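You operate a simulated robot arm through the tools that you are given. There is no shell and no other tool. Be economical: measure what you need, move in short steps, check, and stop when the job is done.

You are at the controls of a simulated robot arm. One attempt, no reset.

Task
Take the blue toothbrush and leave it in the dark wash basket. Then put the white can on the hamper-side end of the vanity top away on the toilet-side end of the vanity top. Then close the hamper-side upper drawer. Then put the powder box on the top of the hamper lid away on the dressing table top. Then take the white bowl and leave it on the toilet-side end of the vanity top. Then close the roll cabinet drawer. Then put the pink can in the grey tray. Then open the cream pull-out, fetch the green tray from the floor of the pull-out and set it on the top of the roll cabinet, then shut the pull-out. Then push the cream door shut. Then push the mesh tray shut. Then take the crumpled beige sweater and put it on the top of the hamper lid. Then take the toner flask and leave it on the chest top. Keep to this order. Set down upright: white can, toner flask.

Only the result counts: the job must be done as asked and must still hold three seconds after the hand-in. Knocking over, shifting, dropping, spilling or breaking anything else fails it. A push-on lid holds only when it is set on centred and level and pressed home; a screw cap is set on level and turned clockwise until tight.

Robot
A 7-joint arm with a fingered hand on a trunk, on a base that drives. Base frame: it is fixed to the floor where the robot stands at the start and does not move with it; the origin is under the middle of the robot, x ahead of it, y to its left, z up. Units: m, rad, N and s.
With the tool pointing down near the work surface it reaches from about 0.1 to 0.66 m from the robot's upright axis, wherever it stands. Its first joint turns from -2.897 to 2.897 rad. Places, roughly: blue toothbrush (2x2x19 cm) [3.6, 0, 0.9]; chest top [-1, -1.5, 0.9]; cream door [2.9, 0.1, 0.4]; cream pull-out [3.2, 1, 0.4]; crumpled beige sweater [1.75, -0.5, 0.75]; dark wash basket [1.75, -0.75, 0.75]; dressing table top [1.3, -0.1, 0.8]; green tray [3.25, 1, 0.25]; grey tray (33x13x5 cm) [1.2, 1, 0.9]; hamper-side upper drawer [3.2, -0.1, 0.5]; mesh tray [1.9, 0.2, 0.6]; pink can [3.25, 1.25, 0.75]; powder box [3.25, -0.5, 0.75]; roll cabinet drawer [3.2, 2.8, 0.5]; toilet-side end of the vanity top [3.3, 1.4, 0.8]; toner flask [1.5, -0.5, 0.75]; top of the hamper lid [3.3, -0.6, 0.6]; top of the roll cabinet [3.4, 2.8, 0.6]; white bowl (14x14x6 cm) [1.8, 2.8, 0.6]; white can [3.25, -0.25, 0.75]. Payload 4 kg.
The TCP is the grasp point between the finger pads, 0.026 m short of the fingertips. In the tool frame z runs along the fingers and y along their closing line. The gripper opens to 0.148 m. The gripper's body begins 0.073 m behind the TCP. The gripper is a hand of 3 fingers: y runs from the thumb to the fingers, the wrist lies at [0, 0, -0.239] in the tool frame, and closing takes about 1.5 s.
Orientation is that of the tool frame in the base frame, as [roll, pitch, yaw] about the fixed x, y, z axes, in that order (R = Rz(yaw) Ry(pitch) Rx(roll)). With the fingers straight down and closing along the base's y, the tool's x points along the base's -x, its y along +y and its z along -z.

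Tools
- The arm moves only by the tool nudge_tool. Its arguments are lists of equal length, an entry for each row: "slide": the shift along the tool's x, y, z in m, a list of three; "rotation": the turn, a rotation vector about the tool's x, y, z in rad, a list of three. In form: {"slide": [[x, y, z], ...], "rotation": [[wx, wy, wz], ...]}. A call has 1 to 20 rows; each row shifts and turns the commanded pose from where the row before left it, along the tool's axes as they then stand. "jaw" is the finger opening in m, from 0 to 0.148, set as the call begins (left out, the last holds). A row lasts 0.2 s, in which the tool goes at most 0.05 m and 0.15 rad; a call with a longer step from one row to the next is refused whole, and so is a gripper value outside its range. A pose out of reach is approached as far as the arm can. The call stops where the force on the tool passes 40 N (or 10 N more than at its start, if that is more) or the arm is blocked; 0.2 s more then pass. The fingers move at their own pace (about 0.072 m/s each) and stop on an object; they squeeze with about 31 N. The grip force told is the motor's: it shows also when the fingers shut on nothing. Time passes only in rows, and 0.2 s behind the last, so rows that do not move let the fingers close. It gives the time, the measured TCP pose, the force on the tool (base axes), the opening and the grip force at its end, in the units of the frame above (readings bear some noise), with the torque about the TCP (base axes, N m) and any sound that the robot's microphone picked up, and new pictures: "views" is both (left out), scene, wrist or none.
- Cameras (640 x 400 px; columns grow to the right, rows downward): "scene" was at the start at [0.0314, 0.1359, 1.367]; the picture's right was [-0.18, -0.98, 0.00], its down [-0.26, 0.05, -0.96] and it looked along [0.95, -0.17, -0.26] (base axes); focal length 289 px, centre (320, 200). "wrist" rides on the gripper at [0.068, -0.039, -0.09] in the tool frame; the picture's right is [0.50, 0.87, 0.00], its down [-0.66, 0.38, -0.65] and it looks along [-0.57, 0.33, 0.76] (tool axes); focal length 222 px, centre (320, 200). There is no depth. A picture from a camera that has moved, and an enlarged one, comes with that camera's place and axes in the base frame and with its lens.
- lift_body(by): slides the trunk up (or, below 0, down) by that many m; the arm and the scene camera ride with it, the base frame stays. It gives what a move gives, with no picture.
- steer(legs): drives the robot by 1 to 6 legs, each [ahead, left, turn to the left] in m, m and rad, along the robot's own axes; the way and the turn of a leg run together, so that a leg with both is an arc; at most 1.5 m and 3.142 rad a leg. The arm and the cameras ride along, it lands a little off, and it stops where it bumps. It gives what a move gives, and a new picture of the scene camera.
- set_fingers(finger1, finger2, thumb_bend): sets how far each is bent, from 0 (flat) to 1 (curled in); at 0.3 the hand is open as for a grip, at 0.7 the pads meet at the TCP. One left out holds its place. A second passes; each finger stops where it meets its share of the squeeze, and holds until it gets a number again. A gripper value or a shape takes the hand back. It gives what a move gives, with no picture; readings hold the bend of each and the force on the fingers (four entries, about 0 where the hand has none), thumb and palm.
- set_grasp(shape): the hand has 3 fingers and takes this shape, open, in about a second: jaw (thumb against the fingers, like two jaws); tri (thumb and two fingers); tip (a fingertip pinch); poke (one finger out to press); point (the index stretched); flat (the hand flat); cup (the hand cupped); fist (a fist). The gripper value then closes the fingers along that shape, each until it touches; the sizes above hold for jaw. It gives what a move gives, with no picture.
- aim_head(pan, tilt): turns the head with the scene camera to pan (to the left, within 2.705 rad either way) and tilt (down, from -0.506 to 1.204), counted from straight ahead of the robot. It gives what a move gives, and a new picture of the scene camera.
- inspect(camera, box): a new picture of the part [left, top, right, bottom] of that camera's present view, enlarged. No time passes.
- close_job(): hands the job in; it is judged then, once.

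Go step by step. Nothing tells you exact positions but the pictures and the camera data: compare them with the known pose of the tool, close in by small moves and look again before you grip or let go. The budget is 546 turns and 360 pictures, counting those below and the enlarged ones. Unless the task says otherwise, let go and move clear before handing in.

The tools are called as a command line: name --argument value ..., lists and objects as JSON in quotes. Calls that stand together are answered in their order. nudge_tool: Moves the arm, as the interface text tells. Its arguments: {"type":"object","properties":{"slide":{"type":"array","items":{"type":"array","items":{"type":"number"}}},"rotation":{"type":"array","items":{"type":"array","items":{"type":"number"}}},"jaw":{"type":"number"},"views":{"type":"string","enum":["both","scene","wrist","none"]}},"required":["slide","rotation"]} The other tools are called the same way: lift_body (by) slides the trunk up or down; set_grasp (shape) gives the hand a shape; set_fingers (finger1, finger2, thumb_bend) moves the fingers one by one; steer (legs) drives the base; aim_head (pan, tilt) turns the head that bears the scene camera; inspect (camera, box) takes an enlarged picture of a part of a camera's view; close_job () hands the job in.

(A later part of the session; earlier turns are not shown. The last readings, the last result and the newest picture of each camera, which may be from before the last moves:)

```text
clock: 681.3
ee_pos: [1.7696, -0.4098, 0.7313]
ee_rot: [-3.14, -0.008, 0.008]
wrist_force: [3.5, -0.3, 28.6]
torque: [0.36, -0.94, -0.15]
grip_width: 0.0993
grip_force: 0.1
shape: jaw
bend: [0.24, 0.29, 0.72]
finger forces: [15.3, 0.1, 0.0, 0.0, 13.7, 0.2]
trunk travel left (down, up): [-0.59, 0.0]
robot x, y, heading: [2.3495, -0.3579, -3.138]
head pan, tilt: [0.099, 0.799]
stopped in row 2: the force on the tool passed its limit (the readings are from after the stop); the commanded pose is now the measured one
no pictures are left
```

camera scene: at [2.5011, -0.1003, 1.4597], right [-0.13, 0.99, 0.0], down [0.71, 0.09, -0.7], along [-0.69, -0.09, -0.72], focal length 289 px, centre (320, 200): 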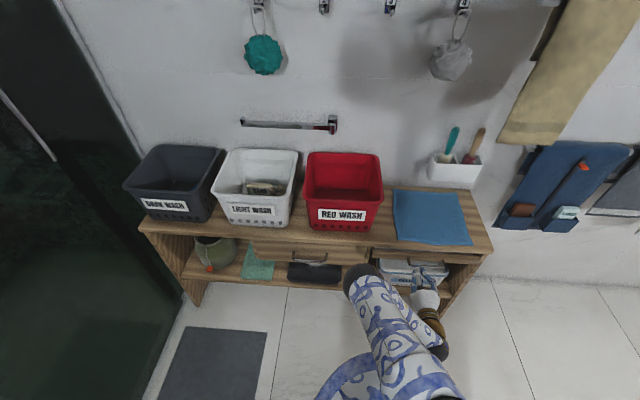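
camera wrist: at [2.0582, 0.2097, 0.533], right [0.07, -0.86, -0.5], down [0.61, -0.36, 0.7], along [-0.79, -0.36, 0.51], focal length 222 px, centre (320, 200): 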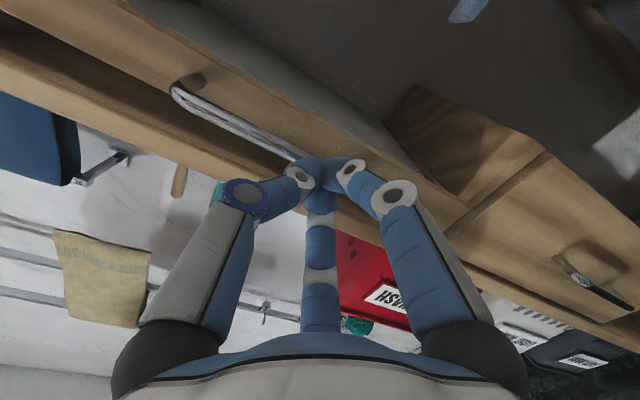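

Contact at z 0.731. Back off slightly and close.

nudge_tool --slide '[[0, 0, -0.005]]' --rotation '[[0, 0, 0]]' --views "none"

nudge_tool --slide '[[0, 0, 0], [0, 0, 0], [0, 0, 0], [0, 0, 0], [0, 0, 0], [0, 0, 0], [0, 0, 0], [0, 0, 0]]' --rotation '[[0, 0, 0], [0, 0, 0], [0, 0, 0], [0, 0, 0], [0, 0, 0], [0, 0, 0], [0, 0, 0], [0, 0, 0]]' --jaw 0.0 --views "none"

```text
clock: 681.7
ee_pos: [1.771, -0.4096, 0.7326]
ee_rot: [3.139, -0.013, 0.007]
wrist_force: [0.4, -0.1, 4.3]
torque: [-0.04, -0.11, 0.05]
grip_width: 0.1001
grip_force: 0.1
shape: jaw
bend: [0.27, 0.29, 0.72]
finger forces: [2.9, 0.0, 0.0, 0.0, 0.7, 0.0]
trunk travel left (down, up): [-0.59, 0.0]
robot x, y, heading: [2.3529, -0.3572, -3.144]
head pan, tilt: [0.099, 0.799]
no pictures are left
```

```text
clock: 683.5
ee_pos: [1.7695, -0.4111, 0.733]
ee_rot: [-3.141, -0.012, 0.008]
wrist_force: [1.2, -4.3, 12.5]
torque: [-0.86, -0.89, -0.18]
grip_width: 0.026
grip_force: 31.8
shape: jaw
bend: [0.8, 0.7, 0.76]
finger forces: [38.5, 19.2, 0.1, 0.0, 0.0, 0.0]
trunk travel left (down, up): [-0.59, 0.0]
robot x, y, heading: [2.3512, -0.3575, -3.138]
head pan, tilt: [0.099, 0.799]
no pictures are left
```

Something is gripped (width 2.6 cm). Lift gently and check.

nudge_tool --slide '[[0, 0, -0.015], [0, 0, -0.02], [0, 0, -0.02]]' --rotation '[[0, 0, 0], [0, 0, 0], [0, 0, 0]]' --views "none"

```text
clock: 684.3
ee_pos: [1.7697, -0.4099, 0.7876]
ee_rot: [-3.139, -0.013, 0.008]
wrist_force: [0.3, -0.9, -3.7]
torque: [-0.02, 0.07, 0.03]
grip_width: 0.0239
grip_force: 31.3
shape: jaw
bend: [0.79, 0.7, 0.76]
finger forces: [22.5, 8.0, 0.0, 0.0, 15.1, 0.0]
trunk travel left (down, up): [-0.59, 0.0]
robot x, y, heading: [2.3496, -0.3548, -3.143]
head pan, tilt: [0.099, 0.799]
no pictures are left
```

nudge_tool --slide '[[0, 0, -0.025], [0, 0, -0.025], [0, 0, -0.025], [0, 0, -0.025], [0, 0, -0.025], [0, 0, -0.025], [0, 0, -0.025], [0, 0, -0.025], [0, 0, -0.025], [0, 0, -0.025], [0, 0, -0.025], [0, 0, -0.025]]' --rotation '[[0, 0, 0], [0, 0, 0], [0, 0, 0], [0, 0, 0], [0, 0, 0], [0, 0, 0], [0, 0, 0], [0, 0, 0], [0, 0, 0], [0, 0, 0], [0, 0, 0], [0, 0, 0]]' --views "none"

```text
clock: 686.9
ee_pos: [1.7663, -0.4094, 1.0888]
ee_rot: [-3.139, -0.013, 0.007]
wrist_force: [-0.3, 0.3, -2.6]
torque: [-0.03, 0.03, 0.0]
grip_width: 0.0238
grip_force: 31.5
shape: jaw
bend: [0.79, 0.7, 0.76]
finger forces: [22.5, 7.7, 0.1, 0.0, 15.2, 0.1]
trunk travel left (down, up): [-0.59, 0.0]
robot x, y, heading: [2.3517, -0.3566, -3.141]
head pan, tilt: [0.099, 0.799]
no pictures are left
```

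nudge_tool --slide '[[0.035, 0, 0], [0.035, 0, 0], [0.035, 0, 0], [0.035, 0, 0]]' --rotation '[[0, 0, 0], [0, 0, 0], [0, 0, 0], [0, 0, 0]]' --views "none"

steer --legs '[[-0.1, -0.3, 0], [0, 0, -1.57], [0, 0, -1.57]]'

```text
clock: 687.9
ee_pos: [1.9053, -0.4086, 1.0903]
ee_rot: [-3.14, -0.011, 0.006]
wrist_force: [-0.5, 0.2, -3.2]
torque: [-0.04, 0.05, -0.03]
grip_width: 0.0237
grip_force: 31.1
shape: jaw
bend: [0.79, 0.7, 0.76]
finger forces: [22.5, 7.6, 0.0, 0.0, 15.7, 0.0]
trunk travel left (down, up): [-0.59, 0.0]
robot x, y, heading: [2.3561, -0.3545, -3.143]
head pan, tilt: [0.099, 0.799]
no pictures are left
```

```text
clock: 697.7
ee_pos: [2.9009, -0.0052, 1.0895]
ee_rot: [-3.14, -0.013, -3.14]
wrist_force: [-0.6, -1.2, -2.9]
torque: [0.05, -0.05, -0.01]
grip_width: 0.0239
grip_force: 31.3
shape: jaw
bend: [0.79, 0.7, 0.76]
finger forces: [22.3, 7.3, 0.0, 0.0, 15.9, 0.0]
trunk travel left (down, up): [-0.59, 0.0]
robot x, y, heading: [2.4533, -0.0573, -0.001]
head pan, tilt: [0.099, 0.799]
```

steer --legs '[[0, -0.41, 0], [0.22, 0, 0]]'

nudge_tool --slide '[[-0.03, -0.032, 0], [-0.03, -0.032, 0], [-0.03, -0.032, 0], [-0.03, -0.032, 0], [-0.03, -0.032, 0], [0, 0, 0.03], [0, 0, 0.03], [0, 0, 0.03], [0, 0, 0.03], [0, 0, 0.03], [0, 0, 0.03], [0, 0, 0.03]]' --rotation '[[0, 0, 0], [0, 0, 0], [0, 0, 0], [0, 0, 0], [0, 0, 0], [0, 0, 0], [0, 0, 0], [0, 0, 0], [0, 0, 0], [0, 0, 0], [0, 0, 0], [0, 0, 0]]' --views "none"

```text
clock: 701.5
ee_pos: [3.1211, -0.4205, 1.0909]
ee_rot: [-3.139, -0.015, -3.141]
wrist_force: [0.1, 0.0, -2.4]
torque: [0.05, -0.03, 0.01]
grip_width: 0.0238
grip_force: 31.0
shape: jaw
bend: [0.79, 0.7, 0.76]
finger forces: [22.4, 7.3, 0.0, 0.0, 16.0, 0.0]
trunk travel left (down, up): [-0.59, 0.0]
robot x, y, heading: [2.6717, -0.4703, -0.003]
head pan, tilt: [0.099, 0.799]
```

```text
clock: 704.1
ee_pos: [3.268, -0.5781, 0.8803]
ee_rot: [-3.142, -0.012, -3.14]
wrist_force: [0.2, 0.1, -1.7]
torque: [0.0, -0.04, 0.03]
grip_width: 0.0239
grip_force: 30.3
shape: jaw
bend: [0.79, 0.7, 0.76]
finger forces: [22.4, 7.1, 0.1, 0.0, 15.9, 0.1]
trunk travel left (down, up): [-0.59, 0.0]
robot x, y, heading: [2.67, -0.4691, -0.007]
head pan, tilt: [0.099, 0.799]
no pictures are left
```

nudge_tool --slide '[[0, 0, 0.025], [0, 0, 0.025], [0, 0, 0.025], [0, 0, 0.025], [0, 0, 0.02]]' --rotation '[[0, 0, 0], [0, 0, 0], [0, 0, 0], [0, 0, 0], [0, 0, 0]]' --views "none"

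nudge_tool --slide '[[0, 0, 0.01], [0, 0, 0.01]]' --rotation '[[0, 0, 0], [0, 0, 0]]' --views "none"

nudge_tool --slide '[[0, 0, 0.008], [0, 0, 0.008]]' --rotation '[[0, 0, 0], [0, 0, 0]]' --views "none"

```text
clock: 705.3
ee_pos: [3.2653, -0.5807, 0.7579]
ee_rot: [-3.141, -0.012, -3.14]
wrist_force: [0.1, 0.5, -2.6]
torque: [0.02, -0.04, 0.03]
grip_width: 0.0237
grip_force: 30.9
shape: jaw
bend: [0.79, 0.7, 0.76]
finger forces: [22.4, 6.9, 0.0, 0.1, 16.0, 0.0]
trunk travel left (down, up): [-0.59, 0.0]
robot x, y, heading: [2.6733, -0.4728, -0.009]
head pan, tilt: [0.099, 0.799]
no pictures are left
```

```text
clock: 705.9
ee_pos: [3.265, -0.5796, 0.7381]
ee_rot: [-3.142, -0.013, -3.141]
wrist_force: [0.4, 0.3, -2.8]
torque: [0.06, -0.07, 0.02]
grip_width: 0.0235
grip_force: 30.9
shape: jaw
bend: [0.79, 0.7, 0.76]
finger forces: [22.3, 7.0, 0.0, 0.0, 15.8, 0.1]
trunk travel left (down, up): [-0.59, 0.0]
robot x, y, heading: [2.6668, -0.4721, -0.004]
head pan, tilt: [0.099, 0.799]
no pictures are left
```

```text
clock: 706.5
ee_pos: [3.2648, -0.5799, 0.7224]
ee_rot: [-3.138, -0.013, -3.141]
wrist_force: [0.4, 0.1, -3.3]
torque: [0.02, -0.02, 0.0]
grip_width: 0.0238
grip_force: 31.0
shape: jaw
bend: [0.79, 0.7, 0.76]
finger forces: [22.4, 7.1, 0.0, 0.0, 16.1, 0.1]
trunk travel left (down, up): [-0.59, 0.0]
robot x, y, heading: [2.672, -0.4678, 0.0]
head pan, tilt: [0.099, 0.799]
no pictures are left
```

nudge_tool --slide '[[0, 0, 0.007], [0, 0, 0.007]]' --rotation '[[0, 0, 0], [0, 0, 0]]' --views "none"

nudge_tool --slide '[[0, 0, 0.006], [0, 0, 0.006]]' --rotation '[[0, 0, 0], [0, 0, 0]]' --views "none"

```text
clock: 707.1
ee_pos: [3.266, -0.5834, 0.7121]
ee_rot: [-3.138, -0.007, -3.142]
wrist_force: [8.3, -6.4, 19.8]
torque: [0.4, 0.26, -0.08]
grip_width: 0.0242
grip_force: 31.0
shape: jaw
bend: [0.79, 0.7, 0.76]
finger forces: [22.5, 15.7, 0.0, 0.0, 24.3, 0.0]
trunk travel left (down, up): [-0.59, 0.0]
robot x, y, heading: [2.6746, -0.4655, -0.003]
head pan, tilt: [0.099, 0.799]
no pictures are left
```

```text
clock: 707.5
ee_pos: [3.2682, -0.5836, 0.7096]
ee_rot: [-3.136, -0.003, -3.14]
wrist_force: [4.0, -1.9, 17.3]
torque: [0.63, 0.59, -0.11]
grip_width: 0.0248
grip_force: 30.9
shape: jaw
bend: [0.8, 0.7, 0.76]
finger forces: [32.0, 17.4, 0.0, 0.0, 16.1, 0.0]
trunk travel left (down, up): [-0.59, 0.0]
robot x, y, heading: [2.6729, -0.4679, -0.008]
head pan, tilt: [0.099, 0.799]
stopped in row 1: the force on the tool passed its limit (the readings are from after the stop); the commanded pose is now the measured one
no pictures are left
```

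On the lid. Release and rise.

nudge_tool --slide '[[0, 0, -0.003], [0, 0, 0]]' --rotation '[[0, 0, 0], [0, 0, 0]]' --views "none"

nudge_tool --slide '[[0, 0, 0], [0, 0, 0], [0, 0, 0], [0, 0, 0], [0, 0, 0], [0, 0, 0]]' --rotation '[[0, 0, 0], [0, 0, 0], [0, 0, 0], [0, 0, 0], [0, 0, 0], [0, 0, 0]]' --jaw 0.1 --views "none"

nudge_tool --slide '[[0, 0, -0.02], [0, 0, -0.03], [0, 0, -0.03], [0, 0, -0.04], [0, 0, -0.04], [0, 0, -0.04], [0, 0, -0.04]]' --rotation '[[0, 0, 0], [0, 0, 0], [0, 0, 0], [0, 0, 0], [0, 0, 0], [0, 0, 0], [0, 0, 0]]' --views "none"

```text
clock: 708.1
ee_pos: [3.2677, -0.5833, 0.7108]
ee_rot: [-3.137, -0.007, 3.142]
wrist_force: [3.5, -2.6, 8.7]
torque: [0.24, 0.2, -0.05]
grip_width: 0.0247
grip_force: 30.7
shape: jaw
bend: [0.8, 0.7, 0.76]
finger forces: [23.7, 13.1, 0.1, 0.0, 19.7, 0.1]
trunk travel left (down, up): [-0.59, 0.0]
robot x, y, heading: [2.6731, -0.4689, -0.008]
head pan, tilt: [0.099, 0.799]
no pictures are left
```

```text
clock: 709.5
ee_pos: [3.2678, -0.5826, 0.7099]
ee_rot: [-3.137, -0.005, -3.141]
wrist_force: [-0.1, -0.2, 0.0]
torque: [0.01, -0.04, 0.01]
grip_width: 0.0999
grip_force: 0.0
shape: jaw
bend: [0.29, 0.29, 0.72]
finger forces: [0.0, 0.0, 0.1, 0.1, 0.0, 0.0]
trunk travel left (down, up): [-0.59, 0.0]
robot x, y, heading: [2.6674, -0.4712, -0.003]
head pan, tilt: [0.099, 0.799]
no pictures are left
```

```text
clock: 711.1
ee_pos: [3.2678, -0.5821, 0.9495]
ee_rot: [-3.137, -0.005, -3.141]
wrist_force: [-1.0, -0.6, 0.2]
torque: [-0.01, 0.02, -0.03]
grip_width: 0.0999
grip_force: 0.1
shape: jaw
bend: [0.29, 0.29, 0.72]
finger forces: [0.1, 0.1, 0.1, 0.0, 0.0, 0.0]
trunk travel left (down, up): [-0.59, 0.0]
robot x, y, heading: [2.6708, -0.4702, -0.007]
head pan, tilt: [0.099, 0.799]
no pictures are left
```

The sweater is on the hamper lid (load gone). Last: the toner flask on the dressing table (estimated base (1.367, −0.435), z 0.805–0.94) to the chest top. Retract and drive back to the dressing room.

nudge_tool --slide '[[0.03, 0.02, -0.03], [0.03, 0.02, -0.03], [0.03, 0.02, -0.03], [0.03, 0.02, -0.03], [0.03, 0.02, -0.03]]' --rotation '[[0, 0, 0], [0, 0, 0], [0, 0, 0], [0, 0, 0], [0, 0, 0]]' --jaw 0.085 --views "none"

steer --legs '[[-0.32, 0, 0.007], [0, 0.9, 0], [0, 0.9, 0], [-0.1, 0.9, 0]]'

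```text
clock: 712.3
ee_pos: [3.1183, -0.4826, 1.0993]
ee_rot: [-3.136, -0.006, 3.141]
wrist_force: [0.3, 0.4, 1.0]
torque: [0.01, 0.02, 0.02]
grip_width: 0.0854
grip_force: 0.0
shape: jaw
bend: [0.33, 0.33, 0.7]
finger forces: [0.0, 0.1, 0.1, 0.0, 0.1, 0.1]
trunk travel left (down, up): [-0.59, 0.0]
robot x, y, heading: [2.673, -0.4697, -0.006]
head pan, tilt: [0.099, 0.799]
no pictures are left
```

```text
clock: 727.6
ee_pos: [2.6872, 2.2589, 1.0992]
ee_rot: [-3.135, -0.007, -3.124]
wrist_force: [-0.8, -0.1, -0.1]
torque: [0.0, 0.0, 0.02]
grip_width: 0.0856
grip_force: 0.0
shape: jaw
bend: [0.33, 0.33, 0.7]
finger forces: [0.1, 0.1, 0.0, 0.0, 0.0, 0.1]
trunk travel left (down, up): [-0.59, 0.0]
robot x, y, heading: [2.2411, 2.2615, 0.012]
head pan, tilt: [0.099, 0.799]
```

steer --legs '[[0, -0.01, -0.012], [-0.75, 0, 0]]'

steer --legs '[[-0.74, 0, 0]]'

```text
clock: 732.0
ee_pos: [1.9433, 2.2422, 1.0992]
ee_rot: [-3.136, -0.005, -3.132]
wrist_force: [-0.7, 0.5, -0.3]
torque: [0.0, -0.01, 0.01]
grip_width: 0.0854
grip_force: 0.0
shape: jaw
bend: [0.33, 0.33, 0.7]
finger forces: [0.0, 0.0, 0.1, 0.0, 0.0, 0.1]
trunk travel left (down, up): [-0.59, 0.0]
robot x, y, heading: [1.493, 2.2507, 0.005]
head pan, tilt: [0.099, 0.799]
```

```text
clock: 736.0
ee_pos: [1.1964, 2.2388, 1.0988]
ee_rot: [-3.137, -0.005, -3.128]
wrist_force: [0.6, 0.8, -0.2]
torque: [-0.02, 0.01, 0.03]
grip_width: 0.0853
grip_force: 0.1
shape: jaw
bend: [0.33, 0.33, 0.7]
finger forces: [0.1, 0.0, 0.0, 0.0, 0.1, 0.0]
trunk travel left (down, up): [-0.59, 0.0]
robot x, y, heading: [0.7509, 2.2427, 0.008]
head pan, tilt: [0.099, 0.799]
```

steer --legs '[[-0.1, -0.2, -0.008], [-0.25, -0.3, 0], [0, -0.9, 0], [0, -0.9, 0], [0, -0.8, 0]]'

nudge_tool --slide '[[0, 0, 0], [0, 0, 0], [0, 0, 0], [0, 0, 0], [0, 0, 0], [0, 0, 0], [0, 0, 0], [0, 0, 0], [0, 0, 0], [0, 0, 0], [0, 0, 0], [0, 0, 0], [0, 0, 0], [0, 0, 0], [0, 0, 0], [0, 0, 0], [0, 0, 0], [0, 0, 0], [0, 0, 0], [0, 0, 0]]' --rotation '[[0, 0, 0.149], [0, 0, 0.149], [0, 0, 0.149], [0, 0, 0.149], [0, 0, 0.149], [0, 0, 0.149], [0, 0, 0.149], [0, 0, 0.149], [0, 0, 0.149], [0, 0, 0.149], [0, 0, 0.149], [0, 0, 0.149], [0, 0, 0.149], [0, 0, 0.149], [0, 0, 0.149], [0, 0, 0.149], [0, 0, 0.149], [0, 0, 0.149], [0, 0, 0.149], [0, 0, 0.149]]' --views "none"

```text
clock: 752.4
ee_pos: [0.8519, -0.8905, 1.0983]
ee_rot: [-3.136, -0.005, 3.137]
wrist_force: [0.5, 0.6, 0.9]
torque: [-0.01, 0.01, 0.03]
grip_width: 0.0854
grip_force: 0.1
shape: jaw
bend: [0.33, 0.33, 0.7]
finger forces: [0.0, 0.0, 0.1, 0.0, 0.0, 0.1]
trunk travel left (down, up): [-0.59, 0.0]
robot x, y, heading: [0.4043, -0.8765, -0.011]
head pan, tilt: [0.099, 0.799]
```

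```text
clock: 756.6
ee_pos: [0.7732, -0.9571, 1.09]
ee_rot: [3.138, 0.005, 0.158]
wrist_force: [0.0, 0.4, 1.3]
torque: [0.02, 0.04, -0.03]
grip_width: 0.0852
grip_force: 0.2
shape: jaw
bend: [0.33, 0.33, 0.7]
finger forces: [0.1, 0.1, 0.1, 0.1, 0.0, 0.1]
out of reach, approached as far as the arm can: row 18, 19, 20
trunk travel left (down, up): [-0.59, 0.0]
robot x, y, heading: [0.4027, -0.8744, -0.01]
head pan, tilt: [0.099, 0.799]
no pictures are left
```

nudge_tool --slide '[[0, 0, 0], [0, 0, 0], [0, 0, 0]]' --rotation '[[0, 0, -0.12], [0, 0, 0], [0, 0, 0]]' --views "none"

nudge_tool --slide '[[0, 0, 0], [0, 0, 0], [0, 0, 0], [0, 0, 0], [0, 0, 0], [0, 0, 0]]' --rotation '[[0, 0.142, 0], [0, 0.142, 0], [0, 0.142, 0], [0, 0.142, 0], [0, 0.142, 0], [0, 0.142, 0]]' --views "none"

```text
clock: 757.4
ee_pos: [0.7744, -0.9576, 1.0881]
ee_rot: [3.137, 0.008, 0.277]
wrist_force: [0.3, 0.9, -1.3]
torque: [0.0, 0.02, -0.01]
grip_width: 0.0853
grip_force: 0.1
shape: jaw
bend: [0.33, 0.33, 0.7]
finger forces: [0.1, 0.1, 0.1, 0.0, 0.0, 0.1]
trunk travel left (down, up): [-0.59, 0.0]
robot x, y, heading: [0.4006, -0.8756, -0.01]
head pan, tilt: [0.099, 0.799]
no pictures are left
```

```text
clock: 758.8
ee_pos: [0.8064, -0.9837, 1.1129]
ee_rot: [3.138, -0.845, 0.28]
wrist_force: [0.5, -0.7, 0.2]
torque: [0.02, 0.01, -0.01]
grip_width: 0.0854
grip_force: 0.1
shape: jaw
bend: [0.33, 0.33, 0.7]
finger forces: [0.0, 0.0, 0.1, 0.0, 0.1, 0.1]
out of reach, approached as far as the arm can: row 5, 6
trunk travel left (down, up): [-0.59, 0.0]
robot x, y, heading: [0.4074, -0.8759, -0.014]
head pan, tilt: [0.099, 0.799]
no pictures are left
```

steer --legs '[[0, 0, 0.42], [0.37, 0.078, 0]]'

```text
clock: 762.5
ee_pos: [1.1246, -0.5965, 1.1125]
ee_rot: [3.139, -0.847, 0.692]
wrist_force: [0.5, 0.0, 0.0]
torque: [0.0, -0.03, -0.02]
grip_width: 0.0852
grip_force: 0.0
shape: jaw
bend: [0.33, 0.33, 0.7]
finger forces: [0.0, 0.0, 0.0, 0.0, 0.1, 0.0]
trunk travel left (down, up): [-0.59, 0.0]
robot x, y, heading: [0.7145, -0.6583, 0.405]
head pan, tilt: [0.099, 0.799]
```

nudge_tool --slide '[[0.0023, 0.005, 0.0357], [0.0023, 0.005, 0.0357], [0.0023, 0.005, 0.0357], [0.0023, 0.005, 0.0357], [0.0023, 0.005, 0.0357], [0.0023, 0.005, 0.0357]]' --rotation '[[0, 0, 0], [0, 0, 0], [0, 0, 0], [0, 0, 0], [0, 0, 0], [0, 0, 0]]' --views "none"

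```text
clock: 763.9
ee_pos: [1.2749, -0.5115, 0.9815]
ee_rot: [3.138, -0.845, 0.692]
wrist_force: [0.2, 0.1, 0.2]
torque: [-0.02, -0.04, 0.02]
grip_width: 0.0854
grip_force: 0.1
shape: jaw
bend: [0.33, 0.33, 0.7]
finger forces: [0.0, 0.0, 0.0, 0.1, 0.0, 0.1]
trunk travel left (down, up): [-0.59, 0.0]
robot x, y, heading: [0.7112, -0.6575, 0.401]
head pan, tilt: [0.099, 0.799]
no pictures are left
```

nudge_tool --slide '[[0, 0, 0.03], [0, 0, 0.03], [0, 0, 0.02]]' --rotation '[[0, 0, 0], [0, 0, 0], [0, 0, 0]]' --views "none"

nudge_tool --slide '[[0, 0, 0.015], [0, 0, 0.01]]' --rotation '[[0, 0, 0], [0, 0, 0]]' --views "none"

nudge_tool --slide '[[0, 0, 0.01], [0, 0, 0.01]]' --rotation '[[0, 0, 0], [0, 0, 0]]' --views "none"

```text
clock: 764.6
ee_pos: [1.3207, -0.4722, 0.9289]
ee_rot: [3.14, -0.845, 0.691]
wrist_force: [0.8, 0.3, -0.6]
torque: [-0.02, -0.01, -0.01]
grip_width: 0.0855
grip_force: 0.1
shape: jaw
bend: [0.33, 0.33, 0.7]
finger forces: [0.1, 0.1, 0.1, 0.1, 0.1, 0.0]
trunk travel left (down, up): [-0.59, 0.0]
robot x, y, heading: [0.7171, -0.6566, 0.402]
head pan, tilt: [0.099, 0.799]
no pictures are left
```

```text
clock: 765.2
ee_pos: [1.3362, -0.4609, 0.911]
ee_rot: [3.138, -0.847, 0.693]
wrist_force: [0.2, -0.2, 0.6]
torque: [-0.01, -0.02, -0.02]
grip_width: 0.0853
grip_force: 0.1
shape: jaw
bend: [0.33, 0.33, 0.7]
finger forces: [0.1, 0.1, 0.0, 0.0, 0.0, 0.0]
trunk travel left (down, up): [-0.59, 0.0]
robot x, y, heading: [0.7135, -0.66, 0.401]
head pan, tilt: [0.099, 0.799]
no pictures are left
```

```text
clock: 765.9
ee_pos: [1.3479, -0.4525, 0.8968]
ee_rot: [3.138, -0.845, 0.694]
wrist_force: [0.2, -0.2, 0.7]
torque: [-0.03, 0.02, -0.02]
grip_width: 0.0854
grip_force: 0.1
shape: jaw
bend: [0.33, 0.33, 0.7]
finger forces: [0.0, 0.0, 0.0, 0.1, 0.0, 0.0]
trunk travel left (down, up): [-0.59, 0.0]
robot x, y, heading: [0.7122, -0.6582, 0.404]
head pan, tilt: [0.099, 0.799]
no pictures are left
```

nudge_tool --slide '[[0, 0, 0.008], [0, 0, 0.007]]' --rotation '[[0, 0, 0], [0, 0, 0]]' --views "none"

nudge_tool --slide '[[0, 0, 0.008], [0, 0, 0.007]]' --rotation '[[0, 0, 0], [0, 0, 0]]' --views "none"

```text
clock: 766.5
ee_pos: [1.3573, -0.4448, 0.8883]
ee_rot: [3.137, -0.847, 0.693]
wrist_force: [0.0, -0.2, -0.3]
torque: [0.01, -0.05, 0.0]
grip_width: 0.0855
grip_force: 0.0
shape: jaw
bend: [0.33, 0.33, 0.7]
finger forces: [0.0, 0.0, 0.0, 0.1, 0.0, 0.0]
trunk travel left (down, up): [-0.59, 0.0]
robot x, y, heading: [0.714, -0.6544, 0.401]
head pan, tilt: [0.099, 0.799]
no pictures are left
```

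```text
clock: 767.0
ee_pos: [1.3649, -0.4384, 0.8775]
ee_rot: [3.137, -0.845, 0.692]
wrist_force: [-0.8, -0.4, -0.6]
torque: [0.01, -0.02, -0.01]
grip_width: 0.0853
grip_force: 0.0
shape: jaw
bend: [0.33, 0.33, 0.7]
finger forces: [0.0, 0.0, 0.1, 0.0, 0.1, 0.1]
trunk travel left (down, up): [-0.59, 0.0]
robot x, y, heading: [0.7142, -0.6601, 0.403]
head pan, tilt: [0.099, 0.799]
no pictures are left
```

At the estimated grasp point with no contact. Close in stages and watch which digit touches.

nudge_tool --slide '[[0, 0, 0], [0, 0, 0]]' --rotation '[[0, 0, 0], [0, 0, 0]]' --jaw 0.065 --views "none"

nudge_tool --slide '[[0, 0, 0], [0, 0, 0]]' --rotation '[[0, 0, 0], [0, 0, 0]]' --jaw 0.052 --views "none"

```text
clock: 767.6
ee_pos: [1.3644, -0.4389, 0.878]
ee_rot: [3.139, -0.845, 0.693]
wrist_force: [-0.7, -0.2, -0.6]
torque: [0.01, -0.01, 0.01]
grip_width: 0.0655
grip_force: 0.0
shape: jaw
bend: [0.39, 0.39, 0.7]
finger forces: [0.0, 0.0, 0.0, 0.1, 0.0, 0.0]
trunk travel left (down, up): [-0.59, 0.0]
robot x, y, heading: [0.7105, -0.6605, 0.406]
head pan, tilt: [0.099, 0.799]
no pictures are left
```

```text
clock: 768.2
ee_pos: [1.3646, -0.4388, 0.8793]
ee_rot: [3.14, -0.845, 0.693]
wrist_force: [0.0, -0.1, -0.4]
torque: [-0.03, -0.01, 0.01]
grip_width: 0.0524
grip_force: 0.1
shape: jaw
bend: [0.77, 0.77, 0.7]
finger forces: [0.0, 0.0, 0.1, 0.1, 0.0, 0.0]
trunk travel left (down, up): [-0.59, 0.0]
robot x, y, heading: [0.7136, -0.6623, 0.409]
head pan, tilt: [0.099, 0.799]
no pictures are left
```

nudge_tool --slide '[[0, 0, 0], [0, 0, 0]]' --rotation '[[0, 0, 0], [0, 0, 0]]' --jaw 0.04 --views "none"

nudge_tool --slide '[[0, 0, 0], [0, 0, 0]]' --rotation '[[0, 0, 0], [0, 0, 0]]' --jaw 0.028 --views "none"

```text
clock: 768.9
ee_pos: [1.3639, -0.4384, 0.8784]
ee_rot: [3.138, -0.846, 0.694]
wrist_force: [0.2, -0.1, 0.6]
torque: [0.01, -0.02, 0.0]
grip_width: 0.0405
grip_force: 0.0
shape: jaw
bend: [0.76, 0.76, 0.7]
finger forces: [0.0, 0.1, 0.0, 0.0, 0.1, 0.0]
trunk travel left (down, up): [-0.59, 0.0]
robot x, y, heading: [0.7117, -0.6619, 0.403]
head pan, tilt: [0.099, 0.799]
no pictures are left
```

```text
clock: 769.5
ee_pos: [1.364, -0.439, 0.8771]
ee_rot: [3.138, -0.846, 0.693]
wrist_force: [-0.5, 0.2, -0.4]
torque: [0.02, -0.01, 0.0]
grip_width: 0.0283
grip_force: 0.1
shape: jaw
bend: [0.75, 0.75, 0.7]
finger forces: [0.1, 0.1, 0.1, 0.0, 0.0, 0.1]
trunk travel left (down, up): [-0.59, 0.0]
robot x, y, heading: [0.7088, -0.6573, 0.404]
head pan, tilt: [0.099, 0.799]
no pictures are left
```

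Nothing there. Re-checking the earlier views suggests the flask is about 4 cm further back, near (1.40, −0.41). Open and advance in small steps.

nudge_tool --slide '[[0, 0, 0], [0, 0, 0], [0, 0, 0]]' --rotation '[[0, 0, 0], [0, 0, 0], [0, 0, 0]]' --jaw 0.08 --views "none"

nudge_tool --slide '[[0.0053, 0, 0.006], [0.0053, 0, 0.006]]' --rotation '[[0, 0, 0], [0, 0, 0]]' --views "none"

nudge_tool --slide '[[0.004, 0, 0.0045], [0.004, 0, 0.0045]]' --rotation '[[0, 0, 0], [0, 0, 0]]' --views "none"

```text
clock: 770.2
ee_pos: [1.3643, -0.4396, 0.8794]
ee_rot: [3.138, -0.845, 0.693]
wrist_force: [0.3, 0.1, 0.2]
torque: [0.01, 0.02, -0.04]
grip_width: 0.0795
grip_force: 0.2
shape: jaw
bend: [0.35, 0.35, 0.7]
finger forces: [0.0, 0.0, 0.0, 0.0, 0.1, 0.0]
trunk travel left (down, up): [-0.59, 0.0]
robot x, y, heading: [0.7143, -0.6566, 0.402]
head pan, tilt: [0.099, 0.799]
no pictures are left
```

```text
clock: 770.9
ee_pos: [1.3762, -0.4282, 0.8774]
ee_rot: [3.14, -0.845, 0.693]
wrist_force: [0.1, -0.8, -0.2]
torque: [0.0, 0.0, 0.02]
grip_width: 0.0796
grip_force: 0.1
shape: jaw
bend: [0.35, 0.35, 0.7]
finger forces: [0.0, 0.0, 0.0, 0.0, 0.1, 0.0]
trunk travel left (down, up): [-0.59, 0.0]
robot x, y, heading: [0.7121, -0.6596, 0.405]
head pan, tilt: [0.099, 0.799]
no pictures are left
```

```text
clock: 771.5
ee_pos: [1.3855, -0.42, 0.8783]
ee_rot: [3.141, -0.844, 0.691]
wrist_force: [0.6, -0.2, 0.3]
torque: [0.0, 0.0, 0.06]
grip_width: 0.0795
grip_force: 0.0
shape: jaw
bend: [0.35, 0.35, 0.7]
finger forces: [0.0, 0.0, 0.0, 0.1, 0.1, 0.0]
trunk travel left (down, up): [-0.59, 0.0]
robot x, y, heading: [0.711, -0.6589, 0.4]
head pan, tilt: [0.099, 0.799]
no pictures are left
```

Still no contact. Close in stages here.

nudge_tool --slide '[[0, 0, 0], [0, 0, 0]]' --rotation '[[0, 0, 0], [0, 0, 0]]' --jaw 0.055 --views "none"

nudge_tool --slide '[[0, 0, 0], [0, 0, 0]]' --rotation '[[0, 0, 0], [0, 0, 0]]' --jaw 0.03 --views "none"

```text
clock: 772.0
ee_pos: [1.3858, -0.4199, 0.8783]
ee_rot: [3.138, -0.844, 0.691]
wrist_force: [0.2, -0.4, -0.4]
torque: [-0.01, 0.02, 0.0]
grip_width: 0.0555
grip_force: 0.1
shape: jaw
bend: [0.77, 0.77, 0.7]
finger forces: [0.0, 0.0, 0.0, 0.0, 0.0, 0.0]
trunk travel left (down, up): [-0.59, 0.0]
robot x, y, heading: [0.7119, -0.6599, 0.402]
head pan, tilt: [0.099, 0.799]
no pictures are left
```

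```text
clock: 772.6
ee_pos: [1.3864, -0.4213, 0.8785]
ee_rot: [3.137, -0.847, 0.691]
wrist_force: [-1.0, -0.9, 0.4]
torque: [-0.03, -0.01, -0.01]
grip_width: 0.0301
grip_force: 0.1
shape: jaw
bend: [0.75, 0.75, 0.7]
finger forces: [0.0, 0.0, 0.0, 0.0, 0.0, 0.1]
trunk travel left (down, up): [-0.59, 0.0]
robot x, y, heading: [0.7141, -0.6613, 0.401]
head pan, tilt: [0.099, 0.799]
no pictures are left
```

Cross-checking with the neighbouring jars' spacing puts the flask at about (1.43, −0.472), to the right of where I probed. Retreat, face the table squarely (hand azimuth ≈0.3), and try there.

nudge_tool --slide '[[0, 0, -0.03], [0, 0, -0.04], [0, 0, -0.04], [0, 0, -0.04], [0, 0, -0.04], [0, 0, -0.04]]' --rotation '[[0, 0, 0], [0, 0, 0], [0, 0, 0], [0, 0, 0], [0, 0, 0], [0, 0, 0]]' --views "none"

steer --legs '[[-0.1, 0, 0], [0, 0, -0.4]]'

```text
clock: 774.0
ee_pos: [1.2523, -0.5325, 1.0311]
ee_rot: [3.138, -0.844, 0.692]
wrist_force: [-0.5, 0.5, 0.8]
torque: [0.04, 0.01, -0.01]
grip_width: 0.0303
grip_force: 0.0
shape: jaw
bend: [0.75, 0.75, 0.7]
finger forces: [0.1, 0.0, 0.0, 0.1, 0.1, 0.0]
trunk travel left (down, up): [-0.59, 0.0]
robot x, y, heading: [0.7111, -0.6593, 0.401]
head pan, tilt: [0.099, 0.799]
no pictures are left
```

```text
clock: 776.4
ee_pos: [1.1673, -0.7936, 1.0298]
ee_rot: [3.136, -0.845, 0.293]
wrist_force: [0.9, -0.3, -0.2]
torque: [0.01, 0.02, -0.01]
grip_width: 0.0304
grip_force: 0.1
shape: jaw
bend: [0.75, 0.75, 0.7]
finger forces: [0.1, 0.0, 0.0, 0.0, 0.0, 0.1]
trunk travel left (down, up): [-0.59, 0.0]
robot x, y, heading: [0.62, -0.6988, 0.002]
head pan, tilt: [0.099, 0.799]
```

steer --legs '[[0, 0.27, 0], [0.085, 0, 0]]'

```text
clock: 779.0
ee_pos: [1.2517, -0.5189, 1.0289]
ee_rot: [3.139, -0.845, 0.295]
wrist_force: [0.5, 0.6, -0.9]
torque: [-0.03, 0.0, -0.01]
grip_width: 0.0302
grip_force: 0.1
shape: jaw
bend: [0.75, 0.75, 0.7]
finger forces: [0.0, 0.0, 0.0, 0.0, 0.0, 0.0]
trunk travel left (down, up): [-0.59, 0.0]
robot x, y, heading: [0.7071, -0.4253, 0.008]
head pan, tilt: [0.099, 0.799]
```

nudge_tool --slide '[[-0.005, 0.003, 0.04], [-0.005, 0.003, 0.04], [0, 0, 0.03], [0, 0, 0.03], [0, 0, 0.02]]' --rotation '[[0, 0, 0], [0, 0, 0], [0, 0, 0], [0, 0, 0], [0, 0, 0]]' --jaw 0.09 --views "none"

nudge_tool --slide '[[0, 0, 0.012], [0, 0, 0.012]]' --rotation '[[0, 0, 0], [0, 0, 0]]' --views "none"

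nudge_tool --slide '[[0, 0, 0.01], [0, 0, 0.01]]' --rotation '[[0, 0, 0], [0, 0, 0]]' --views "none"

```text
clock: 780.2
ee_pos: [1.3609, -0.4947, 0.9161]
ee_rot: [3.138, -0.843, 0.3]
wrist_force: [0.9, 0.4, 0.0]
torque: [0.03, 0.0, 0.02]
grip_width: 0.0894
grip_force: 0.1
shape: jaw
bend: [0.32, 0.32, 0.7]
finger forces: [0.0, 0.1, 0.1, 0.0, 0.1, 0.0]
trunk travel left (down, up): [-0.59, 0.0]
robot x, y, heading: [0.7017, -0.4256, 0.004]
head pan, tilt: [0.099, 0.799]
no pictures are left
```

```text
clock: 780.8
ee_pos: [1.3785, -0.4875, 0.8998]
ee_rot: [3.138, -0.844, 0.299]
wrist_force: [0.4, 0.1, 0.4]
torque: [-0.02, 0.0, 0.01]
grip_width: 0.0892
grip_force: 0.1
shape: jaw
bend: [0.32, 0.32, 0.7]
finger forces: [0.1, 0.0, 0.0, 0.0, 0.0, 0.0]
trunk travel left (down, up): [-0.59, 0.0]
robot x, y, heading: [0.7034, -0.4272, 0.005]
head pan, tilt: [0.099, 0.799]
no pictures are left
```

```text
clock: 781.4
ee_pos: [1.3925, -0.4843, 0.8863]
ee_rot: [3.137, -0.844, 0.297]
wrist_force: [-0.4, -1.1, 1.1]
torque: [0.02, -0.01, -0.03]
grip_width: 0.0905
grip_force: 0.1
shape: jaw
bend: [0.31, 0.32, 0.7]
finger forces: [1.0, 0.0, 0.0, 0.0, 0.1, 0.1]
trunk travel left (down, up): [-0.59, 0.0]
robot x, y, heading: [0.7001, -0.428, 0.008]
head pan, tilt: [0.099, 0.799]
no pictures are left
```

Light contact of the upper finger (probably the wall). Close in stages here.

nudge_tool --slide '[[0, 0, -0.002], [0, 0, 0]]' --rotation '[[0, 0, 0], [0, 0, 0]]' --jaw 0.07 --views "none"

nudge_tool --slide '[[0, 0, 0], [0, 0, 0]]' --rotation '[[0, 0, 0], [0, 0, 0]]' --jaw 0.055 --views "none"

nudge_tool --slide '[[0, 0, 0], [0, 0, 0]]' --rotation '[[0, 0, 0], [0, 0, 0]]' --jaw 0.04 --views "none"

```text
clock: 782.0
ee_pos: [1.3902, -0.4842, 0.8887]
ee_rot: [3.138, -0.843, 0.298]
wrist_force: [0.2, -1.4, -0.1]
torque: [-0.01, 0.0, 0.0]
grip_width: 0.0709
grip_force: 0.1
shape: jaw
bend: [0.37, 0.37, 0.7]
finger forces: [0.6, 0.0, 0.0, 0.0, 0.0, 0.1]
trunk travel left (down, up): [-0.59, 0.0]
robot x, y, heading: [0.7012, -0.4286, 0.002]
head pan, tilt: [0.099, 0.799]
no pictures are left
```

```text
clock: 782.6
ee_pos: [1.3903, -0.4828, 0.8877]
ee_rot: [3.139, -0.844, 0.299]
wrist_force: [0.1, -0.2, 1.3]
torque: [0.0, -0.04, -0.02]
grip_width: 0.0567
grip_force: 0.1
shape: jaw
bend: [0.42, 0.77, 0.7]
finger forces: [1.0, 0.0, 0.0, 0.0, 0.4, 0.0]
trunk travel left (down, up): [-0.59, 0.0]
robot x, y, heading: [0.7009, -0.4294, 0.008]
head pan, tilt: [0.099, 0.799]
no pictures are left
```

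```text
clock: 783.2
ee_pos: [1.3908, -0.4831, 0.8881]
ee_rot: [3.138, -0.844, 0.298]
wrist_force: [-0.2, 0.7, -0.6]
torque: [0.0, 0.02, 0.03]
grip_width: 0.0
grip_force: 30.9
shape: jaw
bend: [0.79, 0.71, 0.75]
finger forces: [0.1, 0.0, 0.0, 0.0, 0.0, 0.0]
trunk travel left (down, up): [-0.59, 0.0]
robot x, y, heading: [0.7041, -0.4243, 0.009]
head pan, tilt: [0.099, 0.799]
no pictures are left
```

A 5–6 cm wide object was briefly between finger and thumb right at the tips and slipped: the flask is just ahead, near (1.437, −0.469). Back off slightly, open, go a bit lower and advance further before closing.

nudge_tool --slide '[[-0.01, 0, -0.0112], [-0.01, 0, -0.0112]]' --rotation '[[0, 0, 0], [0, 0, 0]]' --views "none"

nudge_tool --slide '[[0, 0, 0], [0, 0, 0], [0, 0, 0], [0, 0, 0], [0, 0, 0]]' --rotation '[[0, 0, 0], [0, 0, 0], [0, 0, 0], [0, 0, 0], [0, 0, 0]]' --jaw 0.095 --views "none"

nudge_tool --slide '[[-0.0075, -0.006, 0.0067], [-0.0075, -0.006, 0.0067]]' --rotation '[[0, 0, 0], [0, 0, 0]]' --views "none"

```text
clock: 783.8
ee_pos: [1.3616, -0.4924, 0.8888]
ee_rot: [3.136, -0.845, 0.298]
wrist_force: [-1.0, -1.0, 0.1]
torque: [-0.01, -0.01, 0.01]
grip_width: 0.0002
grip_force: 31.1
shape: jaw
bend: [0.78, 0.7, 0.76]
finger forces: [0.1, 0.1, 0.1, 0.0, 0.0, 0.1]
trunk travel left (down, up): [-0.59, 0.0]
robot x, y, heading: [0.7031, -0.426, 0.009]
head pan, tilt: [0.099, 0.799]
no pictures are left
```

```text
clock: 785.0
ee_pos: [1.3618, -0.4926, 0.8882]
ee_rot: [3.138, -0.843, 0.296]
wrist_force: [-0.6, -0.8, 0.4]
torque: [0.01, 0.02, 0.03]
grip_width: 0.0948
grip_force: 0.0
shape: jaw
bend: [0.31, 0.31, 0.7]
finger forces: [0.0, 0.0, 0.0, 0.0, 0.1, 0.0]
trunk travel left (down, up): [-0.59, 0.0]
robot x, y, heading: [0.6982, -0.4288, 0.014]
head pan, tilt: [0.099, 0.799]
no pictures are left
```

```text
clock: 785.6
ee_pos: [1.3575, -0.4813, 0.8689]
ee_rot: [3.138, -0.845, 0.299]
wrist_force: [-0.3, 0.5, 1.4]
torque: [0.02, -0.1, -0.06]
grip_width: 0.0956
grip_force: 0.1
shape: jaw
bend: [0.29, 0.31, 0.7]
finger forces: [1.8, 0.1, 0.0, 0.1, 0.0, 0.1]
trunk travel left (down, up): [-0.59, 0.0]
robot x, y, heading: [0.7048, -0.4253, 0.01]
head pan, tilt: [0.099, 0.799]
no pictures are left
```

nudge_tool --slide '[[0, 0.006, 0], [0, 0.006, 0]]' --rotation '[[0, 0, 0], [0, 0, 0]]' --views "none"

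nudge_tool --slide '[[0.0066, 0, 0.0075]]' --rotation '[[0, 0, 0]]' --views "none"

nudge_tool --slide '[[0.0066, 0, 0.0075]]' --rotation '[[0, 0, 0]]' --views "none"

```text
clock: 786.2
ee_pos: [1.3621, -0.4912, 0.8688]
ee_rot: [3.138, -0.845, 0.297]
wrist_force: [0.2, -0.1, -0.4]
torque: [0.0, -0.02, 0.01]
grip_width: 0.0951
grip_force: 0.1
shape: jaw
bend: [0.3, 0.31, 0.7]
finger forces: [0.1, 0.1, 0.0, 0.0, 0.0, 0.0]
trunk travel left (down, up): [-0.59, 0.0]
robot x, y, heading: [0.7009, -0.4236, 0.008]
head pan, tilt: [0.099, 0.799]
no pictures are left
```

```text
clock: 786.6
ee_pos: [1.3712, -0.4883, 0.8685]
ee_rot: [3.137, -0.843, 0.296]
wrist_force: [0.3, 0.6, -0.8]
torque: [0.0, -0.03, -0.01]
grip_width: 0.0948
grip_force: 0.1
shape: jaw
bend: [0.3, 0.31, 0.7]
finger forces: [0.1, 0.0, 0.1, 0.0, 0.1, 0.0]
trunk travel left (down, up): [-0.59, 0.0]
robot x, y, heading: [0.7002, -0.4279, 0.006]
head pan, tilt: [0.099, 0.799]
no pictures are left
```

```text
clock: 787.0
ee_pos: [1.3798, -0.4871, 0.8692]
ee_rot: [3.137, -0.844, 0.296]
wrist_force: [0.4, -0.6, 0.2]
torque: [0.03, 0.0, -0.01]
grip_width: 0.0951
grip_force: 0.1
shape: jaw
bend: [0.3, 0.31, 0.7]
finger forces: [0.7, 0.0, 0.0, 0.1, 0.1, 0.0]
trunk travel left (down, up): [-0.59, 0.0]
robot x, y, heading: [0.7023, -0.4283, 0.009]
head pan, tilt: [0.099, 0.799]
no pictures are left
```

nudge_tool --slide '[[0, 0.008, 0]]' --rotation '[[0, 0, 0]]' --views "none"

nudge_tool --slide '[[0.0066, 0, 0.0075]]' --rotation '[[0, 0, 0]]' --views "none"

nudge_tool --slide '[[0.0053, 0, 0.006]]' --rotation '[[0, 0, 0]]' --views "none"

```text
clock: 787.4
ee_pos: [1.3813, -0.4933, 0.8698]
ee_rot: [3.139, -0.845, 0.3]
wrist_force: [-0.4, -0.1, -0.1]
torque: [0.01, 0.0, 0.02]
grip_width: 0.0952
grip_force: 0.1
shape: jaw
bend: [0.3, 0.31, 0.7]
finger forces: [0.1, 0.0, 0.0, 0.0, 0.0, 0.1]
trunk travel left (down, up): [-0.59, 0.0]
robot x, y, heading: [0.7043, -0.4261, 0.002]
head pan, tilt: [0.099, 0.799]
no pictures are left
```

```text
clock: 787.8
ee_pos: [1.3924, -0.4913, 0.869]
ee_rot: [3.137, -0.844, 0.299]
wrist_force: [0.2, 0.0, -0.6]
torque: [-0.01, 0.02, 0.02]
grip_width: 0.0952
grip_force: 0.1
shape: jaw
bend: [0.3, 0.31, 0.7]
finger forces: [0.1, 0.0, 0.0, 0.1, 0.0, 0.0]
trunk travel left (down, up): [-0.59, 0.0]
robot x, y, heading: [0.7025, -0.4253, 0.006]
head pan, tilt: [0.099, 0.799]
no pictures are left
```

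```text
clock: 788.2
ee_pos: [1.3998, -0.4888, 0.8678]
ee_rot: [3.138, -0.844, 0.296]
wrist_force: [0.4, -1.0, 0.2]
torque: [-0.02, -0.03, -0.05]
grip_width: 0.0952
grip_force: 0.1
shape: jaw
bend: [0.3, 0.31, 0.7]
finger forces: [0.1, 0.0, 0.1, 0.1, 0.1, 0.0]
trunk travel left (down, up): [-0.59, 0.0]
robot x, y, heading: [0.7019, -0.4309, 0.01]
head pan, tilt: [0.099, 0.799]
no pictures are left
```

nudge_tool --slide '[[0.0051, 0.0023, 0.0057]]' --rotation '[[0, 0, 0]]' --views "none"

nudge_tool --slide '[[0.0051, 0.0023, 0.0057]]' --rotation '[[0, 0, 0]]' --views "none"

nudge_tool --slide '[[0.0051, 0.0023, 0.0057]]' --rotation '[[0, 0, 0]]' --views "none"

```text
clock: 788.6
ee_pos: [1.4068, -0.4892, 0.8672]
ee_rot: [3.136, -0.845, 0.298]
wrist_force: [0.0, 0.3, -0.6]
torque: [0.03, 0.01, -0.02]
grip_width: 0.0949
grip_force: 0.1
shape: jaw
bend: [0.3, 0.31, 0.7]
finger forces: [0.0, 0.0, 0.0, 0.1, 0.0, 0.0]
trunk travel left (down, up): [-0.59, 0.0]
robot x, y, heading: [0.7008, -0.4291, 0.003]
head pan, tilt: [0.099, 0.799]
no pictures are left
```

```text
clock: 789.0
ee_pos: [1.4166, -0.4894, 0.8667]
ee_rot: [3.138, -0.845, 0.297]
wrist_force: [1.3, -0.1, -0.1]
torque: [0.01, 0.02, 0.01]
grip_width: 0.0951
grip_force: 0.1
shape: jaw
bend: [0.3, 0.31, 0.7]
finger forces: [0.0, 0.0, 0.0, 0.0, 0.0, 0.0]
trunk travel left (down, up): [-0.59, 0.0]
robot x, y, heading: [0.7001, -0.4292, 0.011]
head pan, tilt: [0.099, 0.799]
no pictures are left
```

```text
clock: 789.4
ee_pos: [1.4221, -0.4881, 0.868]
ee_rot: [3.14, -0.846, 0.297]
wrist_force: [0.2, 0.4, -0.2]
torque: [0.03, -0.01, 0.0]
grip_width: 0.095
grip_force: 0.0
shape: jaw
bend: [0.3, 0.31, 0.7]
finger forces: [0.0, 0.0, 0.1, 0.0, 0.1, 0.1]
trunk travel left (down, up): [-0.59, 0.0]
robot x, y, heading: [0.7021, -0.4256, 0.008]
head pan, tilt: [0.099, 0.799]
no pictures are left
```

No wall contact even here. Close in stages.

nudge_tool --slide '[[0, 0, 0], [0, 0, 0]]' --rotation '[[0, 0, 0], [0, 0, 0]]' --jaw 0.075 --views "none"

nudge_tool --slide '[[0, 0, 0], [0, 0, 0]]' --rotation '[[0, 0, 0], [0, 0, 0]]' --jaw 0.062 --views "none"

nudge_tool --slide '[[0, 0, 0], [0, 0, 0]]' --rotation '[[0, 0, 0], [0, 0, 0]]' --jaw 0.052 --views "none"

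```text
clock: 790.0
ee_pos: [1.4243, -0.4878, 0.8682]
ee_rot: [3.137, -0.846, 0.297]
wrist_force: [-1.1, 1.0, -0.4]
torque: [0.02, -0.03, 0.01]
grip_width: 0.0763
grip_force: 0.2
shape: jaw
bend: [0.36, 0.36, 0.7]
finger forces: [0.0, 0.0, 0.0, 0.0, 0.6, 0.0]
trunk travel left (down, up): [-0.59, 0.0]
robot x, y, heading: [0.702, -0.4287, 0.01]
head pan, tilt: [0.099, 0.799]
no pictures are left
```

```text
clock: 790.6
ee_pos: [1.4242, -0.489, 0.8702]
ee_rot: [3.137, -0.848, 0.297]
wrist_force: [-2.3, -1.4, 9.5]
torque: [-0.16, 0.35, 0.07]
grip_width: 0.0603
grip_force: 31.0
shape: jaw
bend: [0.77, 0.78, 0.7]
finger forces: [25.6, 25.0, 0.0, 0.0, 30.9, 0.0]
trunk travel left (down, up): [-0.59, 0.0]
robot x, y, heading: [0.7026, -0.4268, 0.006]
head pan, tilt: [0.099, 0.799]
no pictures are left
```

```text
clock: 791.2
ee_pos: [1.4235, -0.4893, 0.8701]
ee_rot: [3.139, -0.847, 0.296]
wrist_force: [-2.5, -3.0, 9.7]
torque: [-0.2, 0.31, -0.02]
grip_width: 0.061
grip_force: 30.8
shape: jaw
bend: [0.77, 0.78, 0.7]
finger forces: [25.2, 25.5, 0.1, 0.0, 29.5, 0.0]
trunk travel left (down, up): [-0.59, 0.0]
robot x, y, heading: [0.7008, -0.4252, 0.006]
head pan, tilt: [0.099, 0.799]
no pictures are left
```

Firm three-digit grip, width 6.1 cm. Lift straight up gently.

nudge_tool --slide '[[0.0075, 0, -0.0066], [0.0112, 0, -0.01], [0.015, 0, -0.0133], [0.0187, 0, -0.0166]]' --rotation '[[0, 0, 0], [0, 0, 0], [0, 0, 0], [0, 0, 0]]' --views "none"

```text
clock: 792.2
ee_pos: [1.4235, -0.4886, 0.9386]
ee_rot: [3.14, -0.845, 0.297]
wrist_force: [-0.7, -0.4, -2.2]
torque: [-0.07, 0.05, -0.02]
grip_width: 0.0588
grip_force: 30.8
shape: jaw
bend: [0.78, 0.78, 0.7]
finger forces: [23.8, 22.6, 0.1, 0.0, 31.7, 0.1]
trunk travel left (down, up): [-0.59, 0.0]
robot x, y, heading: [0.6993, -0.4274, 0.009]
head pan, tilt: [0.099, 0.799]
no pictures are left
```

nudge_tool --slide '[[0.0187, 0, -0.0166], [0.0187, 0, -0.0166], [-0.0064, -0.0029, -0.0322], [-0.0191, -0.0087, -0.0215], [-0.0191, -0.0087, -0.0215], [-0.0191, -0.0087, -0.0215], [-0.0191, -0.0087, -0.0215]]' --rotation '[[0, 0, 0], [0, 0, 0], [0, 0, 0], [0, 0, 0], [0, 0, 0], [0, 0, 0], [0, 0, 0]]' --views "none"

```text
clock: 793.8
ee_pos: [1.2752, -0.4922, 1.0042]
ee_rot: [3.139, -0.845, 0.297]
wrist_force: [-0.7, 0.6, -3.5]
torque: [-0.04, 0.03, -0.01]
grip_width: 0.0588
grip_force: 31.1
shape: jaw
bend: [0.78, 0.78, 0.7]
finger forces: [23.8, 22.8, 0.1, 0.1, 32.1, 0.1]
trunk travel left (down, up): [-0.59, 0.0]
robot x, y, heading: [0.7064, -0.4229, 0.007]
head pan, tilt: [0.099, 0.799]
no pictures are left
```

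Flask held (≈3 N load), bottom well above the table. Raise a little and drive to the chest via open floor.

nudge_tool --slide '[[0.0225, 0, -0.02], [0.0225, 0, -0.02]]' --rotation '[[0, 0, 0], [0, 0, 0]]' --views "none"

steer --legs '[[-0.4, 0, -0.007], [-0.45, -0.5, 0], [0, -0.6, 0]]'

```text
clock: 794.4
ee_pos: [1.2748, -0.4933, 1.0656]
ee_rot: [3.139, -0.845, 0.297]
wrist_force: [0.7, 0.3, -2.3]
torque: [-0.03, 0.06, 0.03]
grip_width: 0.0587
grip_force: 30.8
shape: jaw
bend: [0.78, 0.78, 0.7]
finger forces: [23.7, 22.6, 0.0, 0.1, 31.8, 0.0]
trunk travel left (down, up): [-0.59, 0.0]
robot x, y, heading: [0.703, -0.425, 0.004]
head pan, tilt: [0.099, 0.799]
no pictures are left
```

```text
clock: 803.2
ee_pos: [0.4182, -1.6077, 1.0649]
ee_rot: [3.138, -0.844, 0.283]
wrist_force: [-0.4, -0.4, -3.6]
torque: [0.0, 0.06, 0.0]
grip_width: 0.0588
grip_force: 31.1
shape: jaw
bend: [0.78, 0.78, 0.7]
finger forces: [23.7, 22.4, 0.1, 0.1, 31.7, 0.0]
trunk travel left (down, up): [-0.59, 0.0]
robot x, y, heading: [-0.1552, -1.5368, -0.009]
head pan, tilt: [0.099, 0.799]
```

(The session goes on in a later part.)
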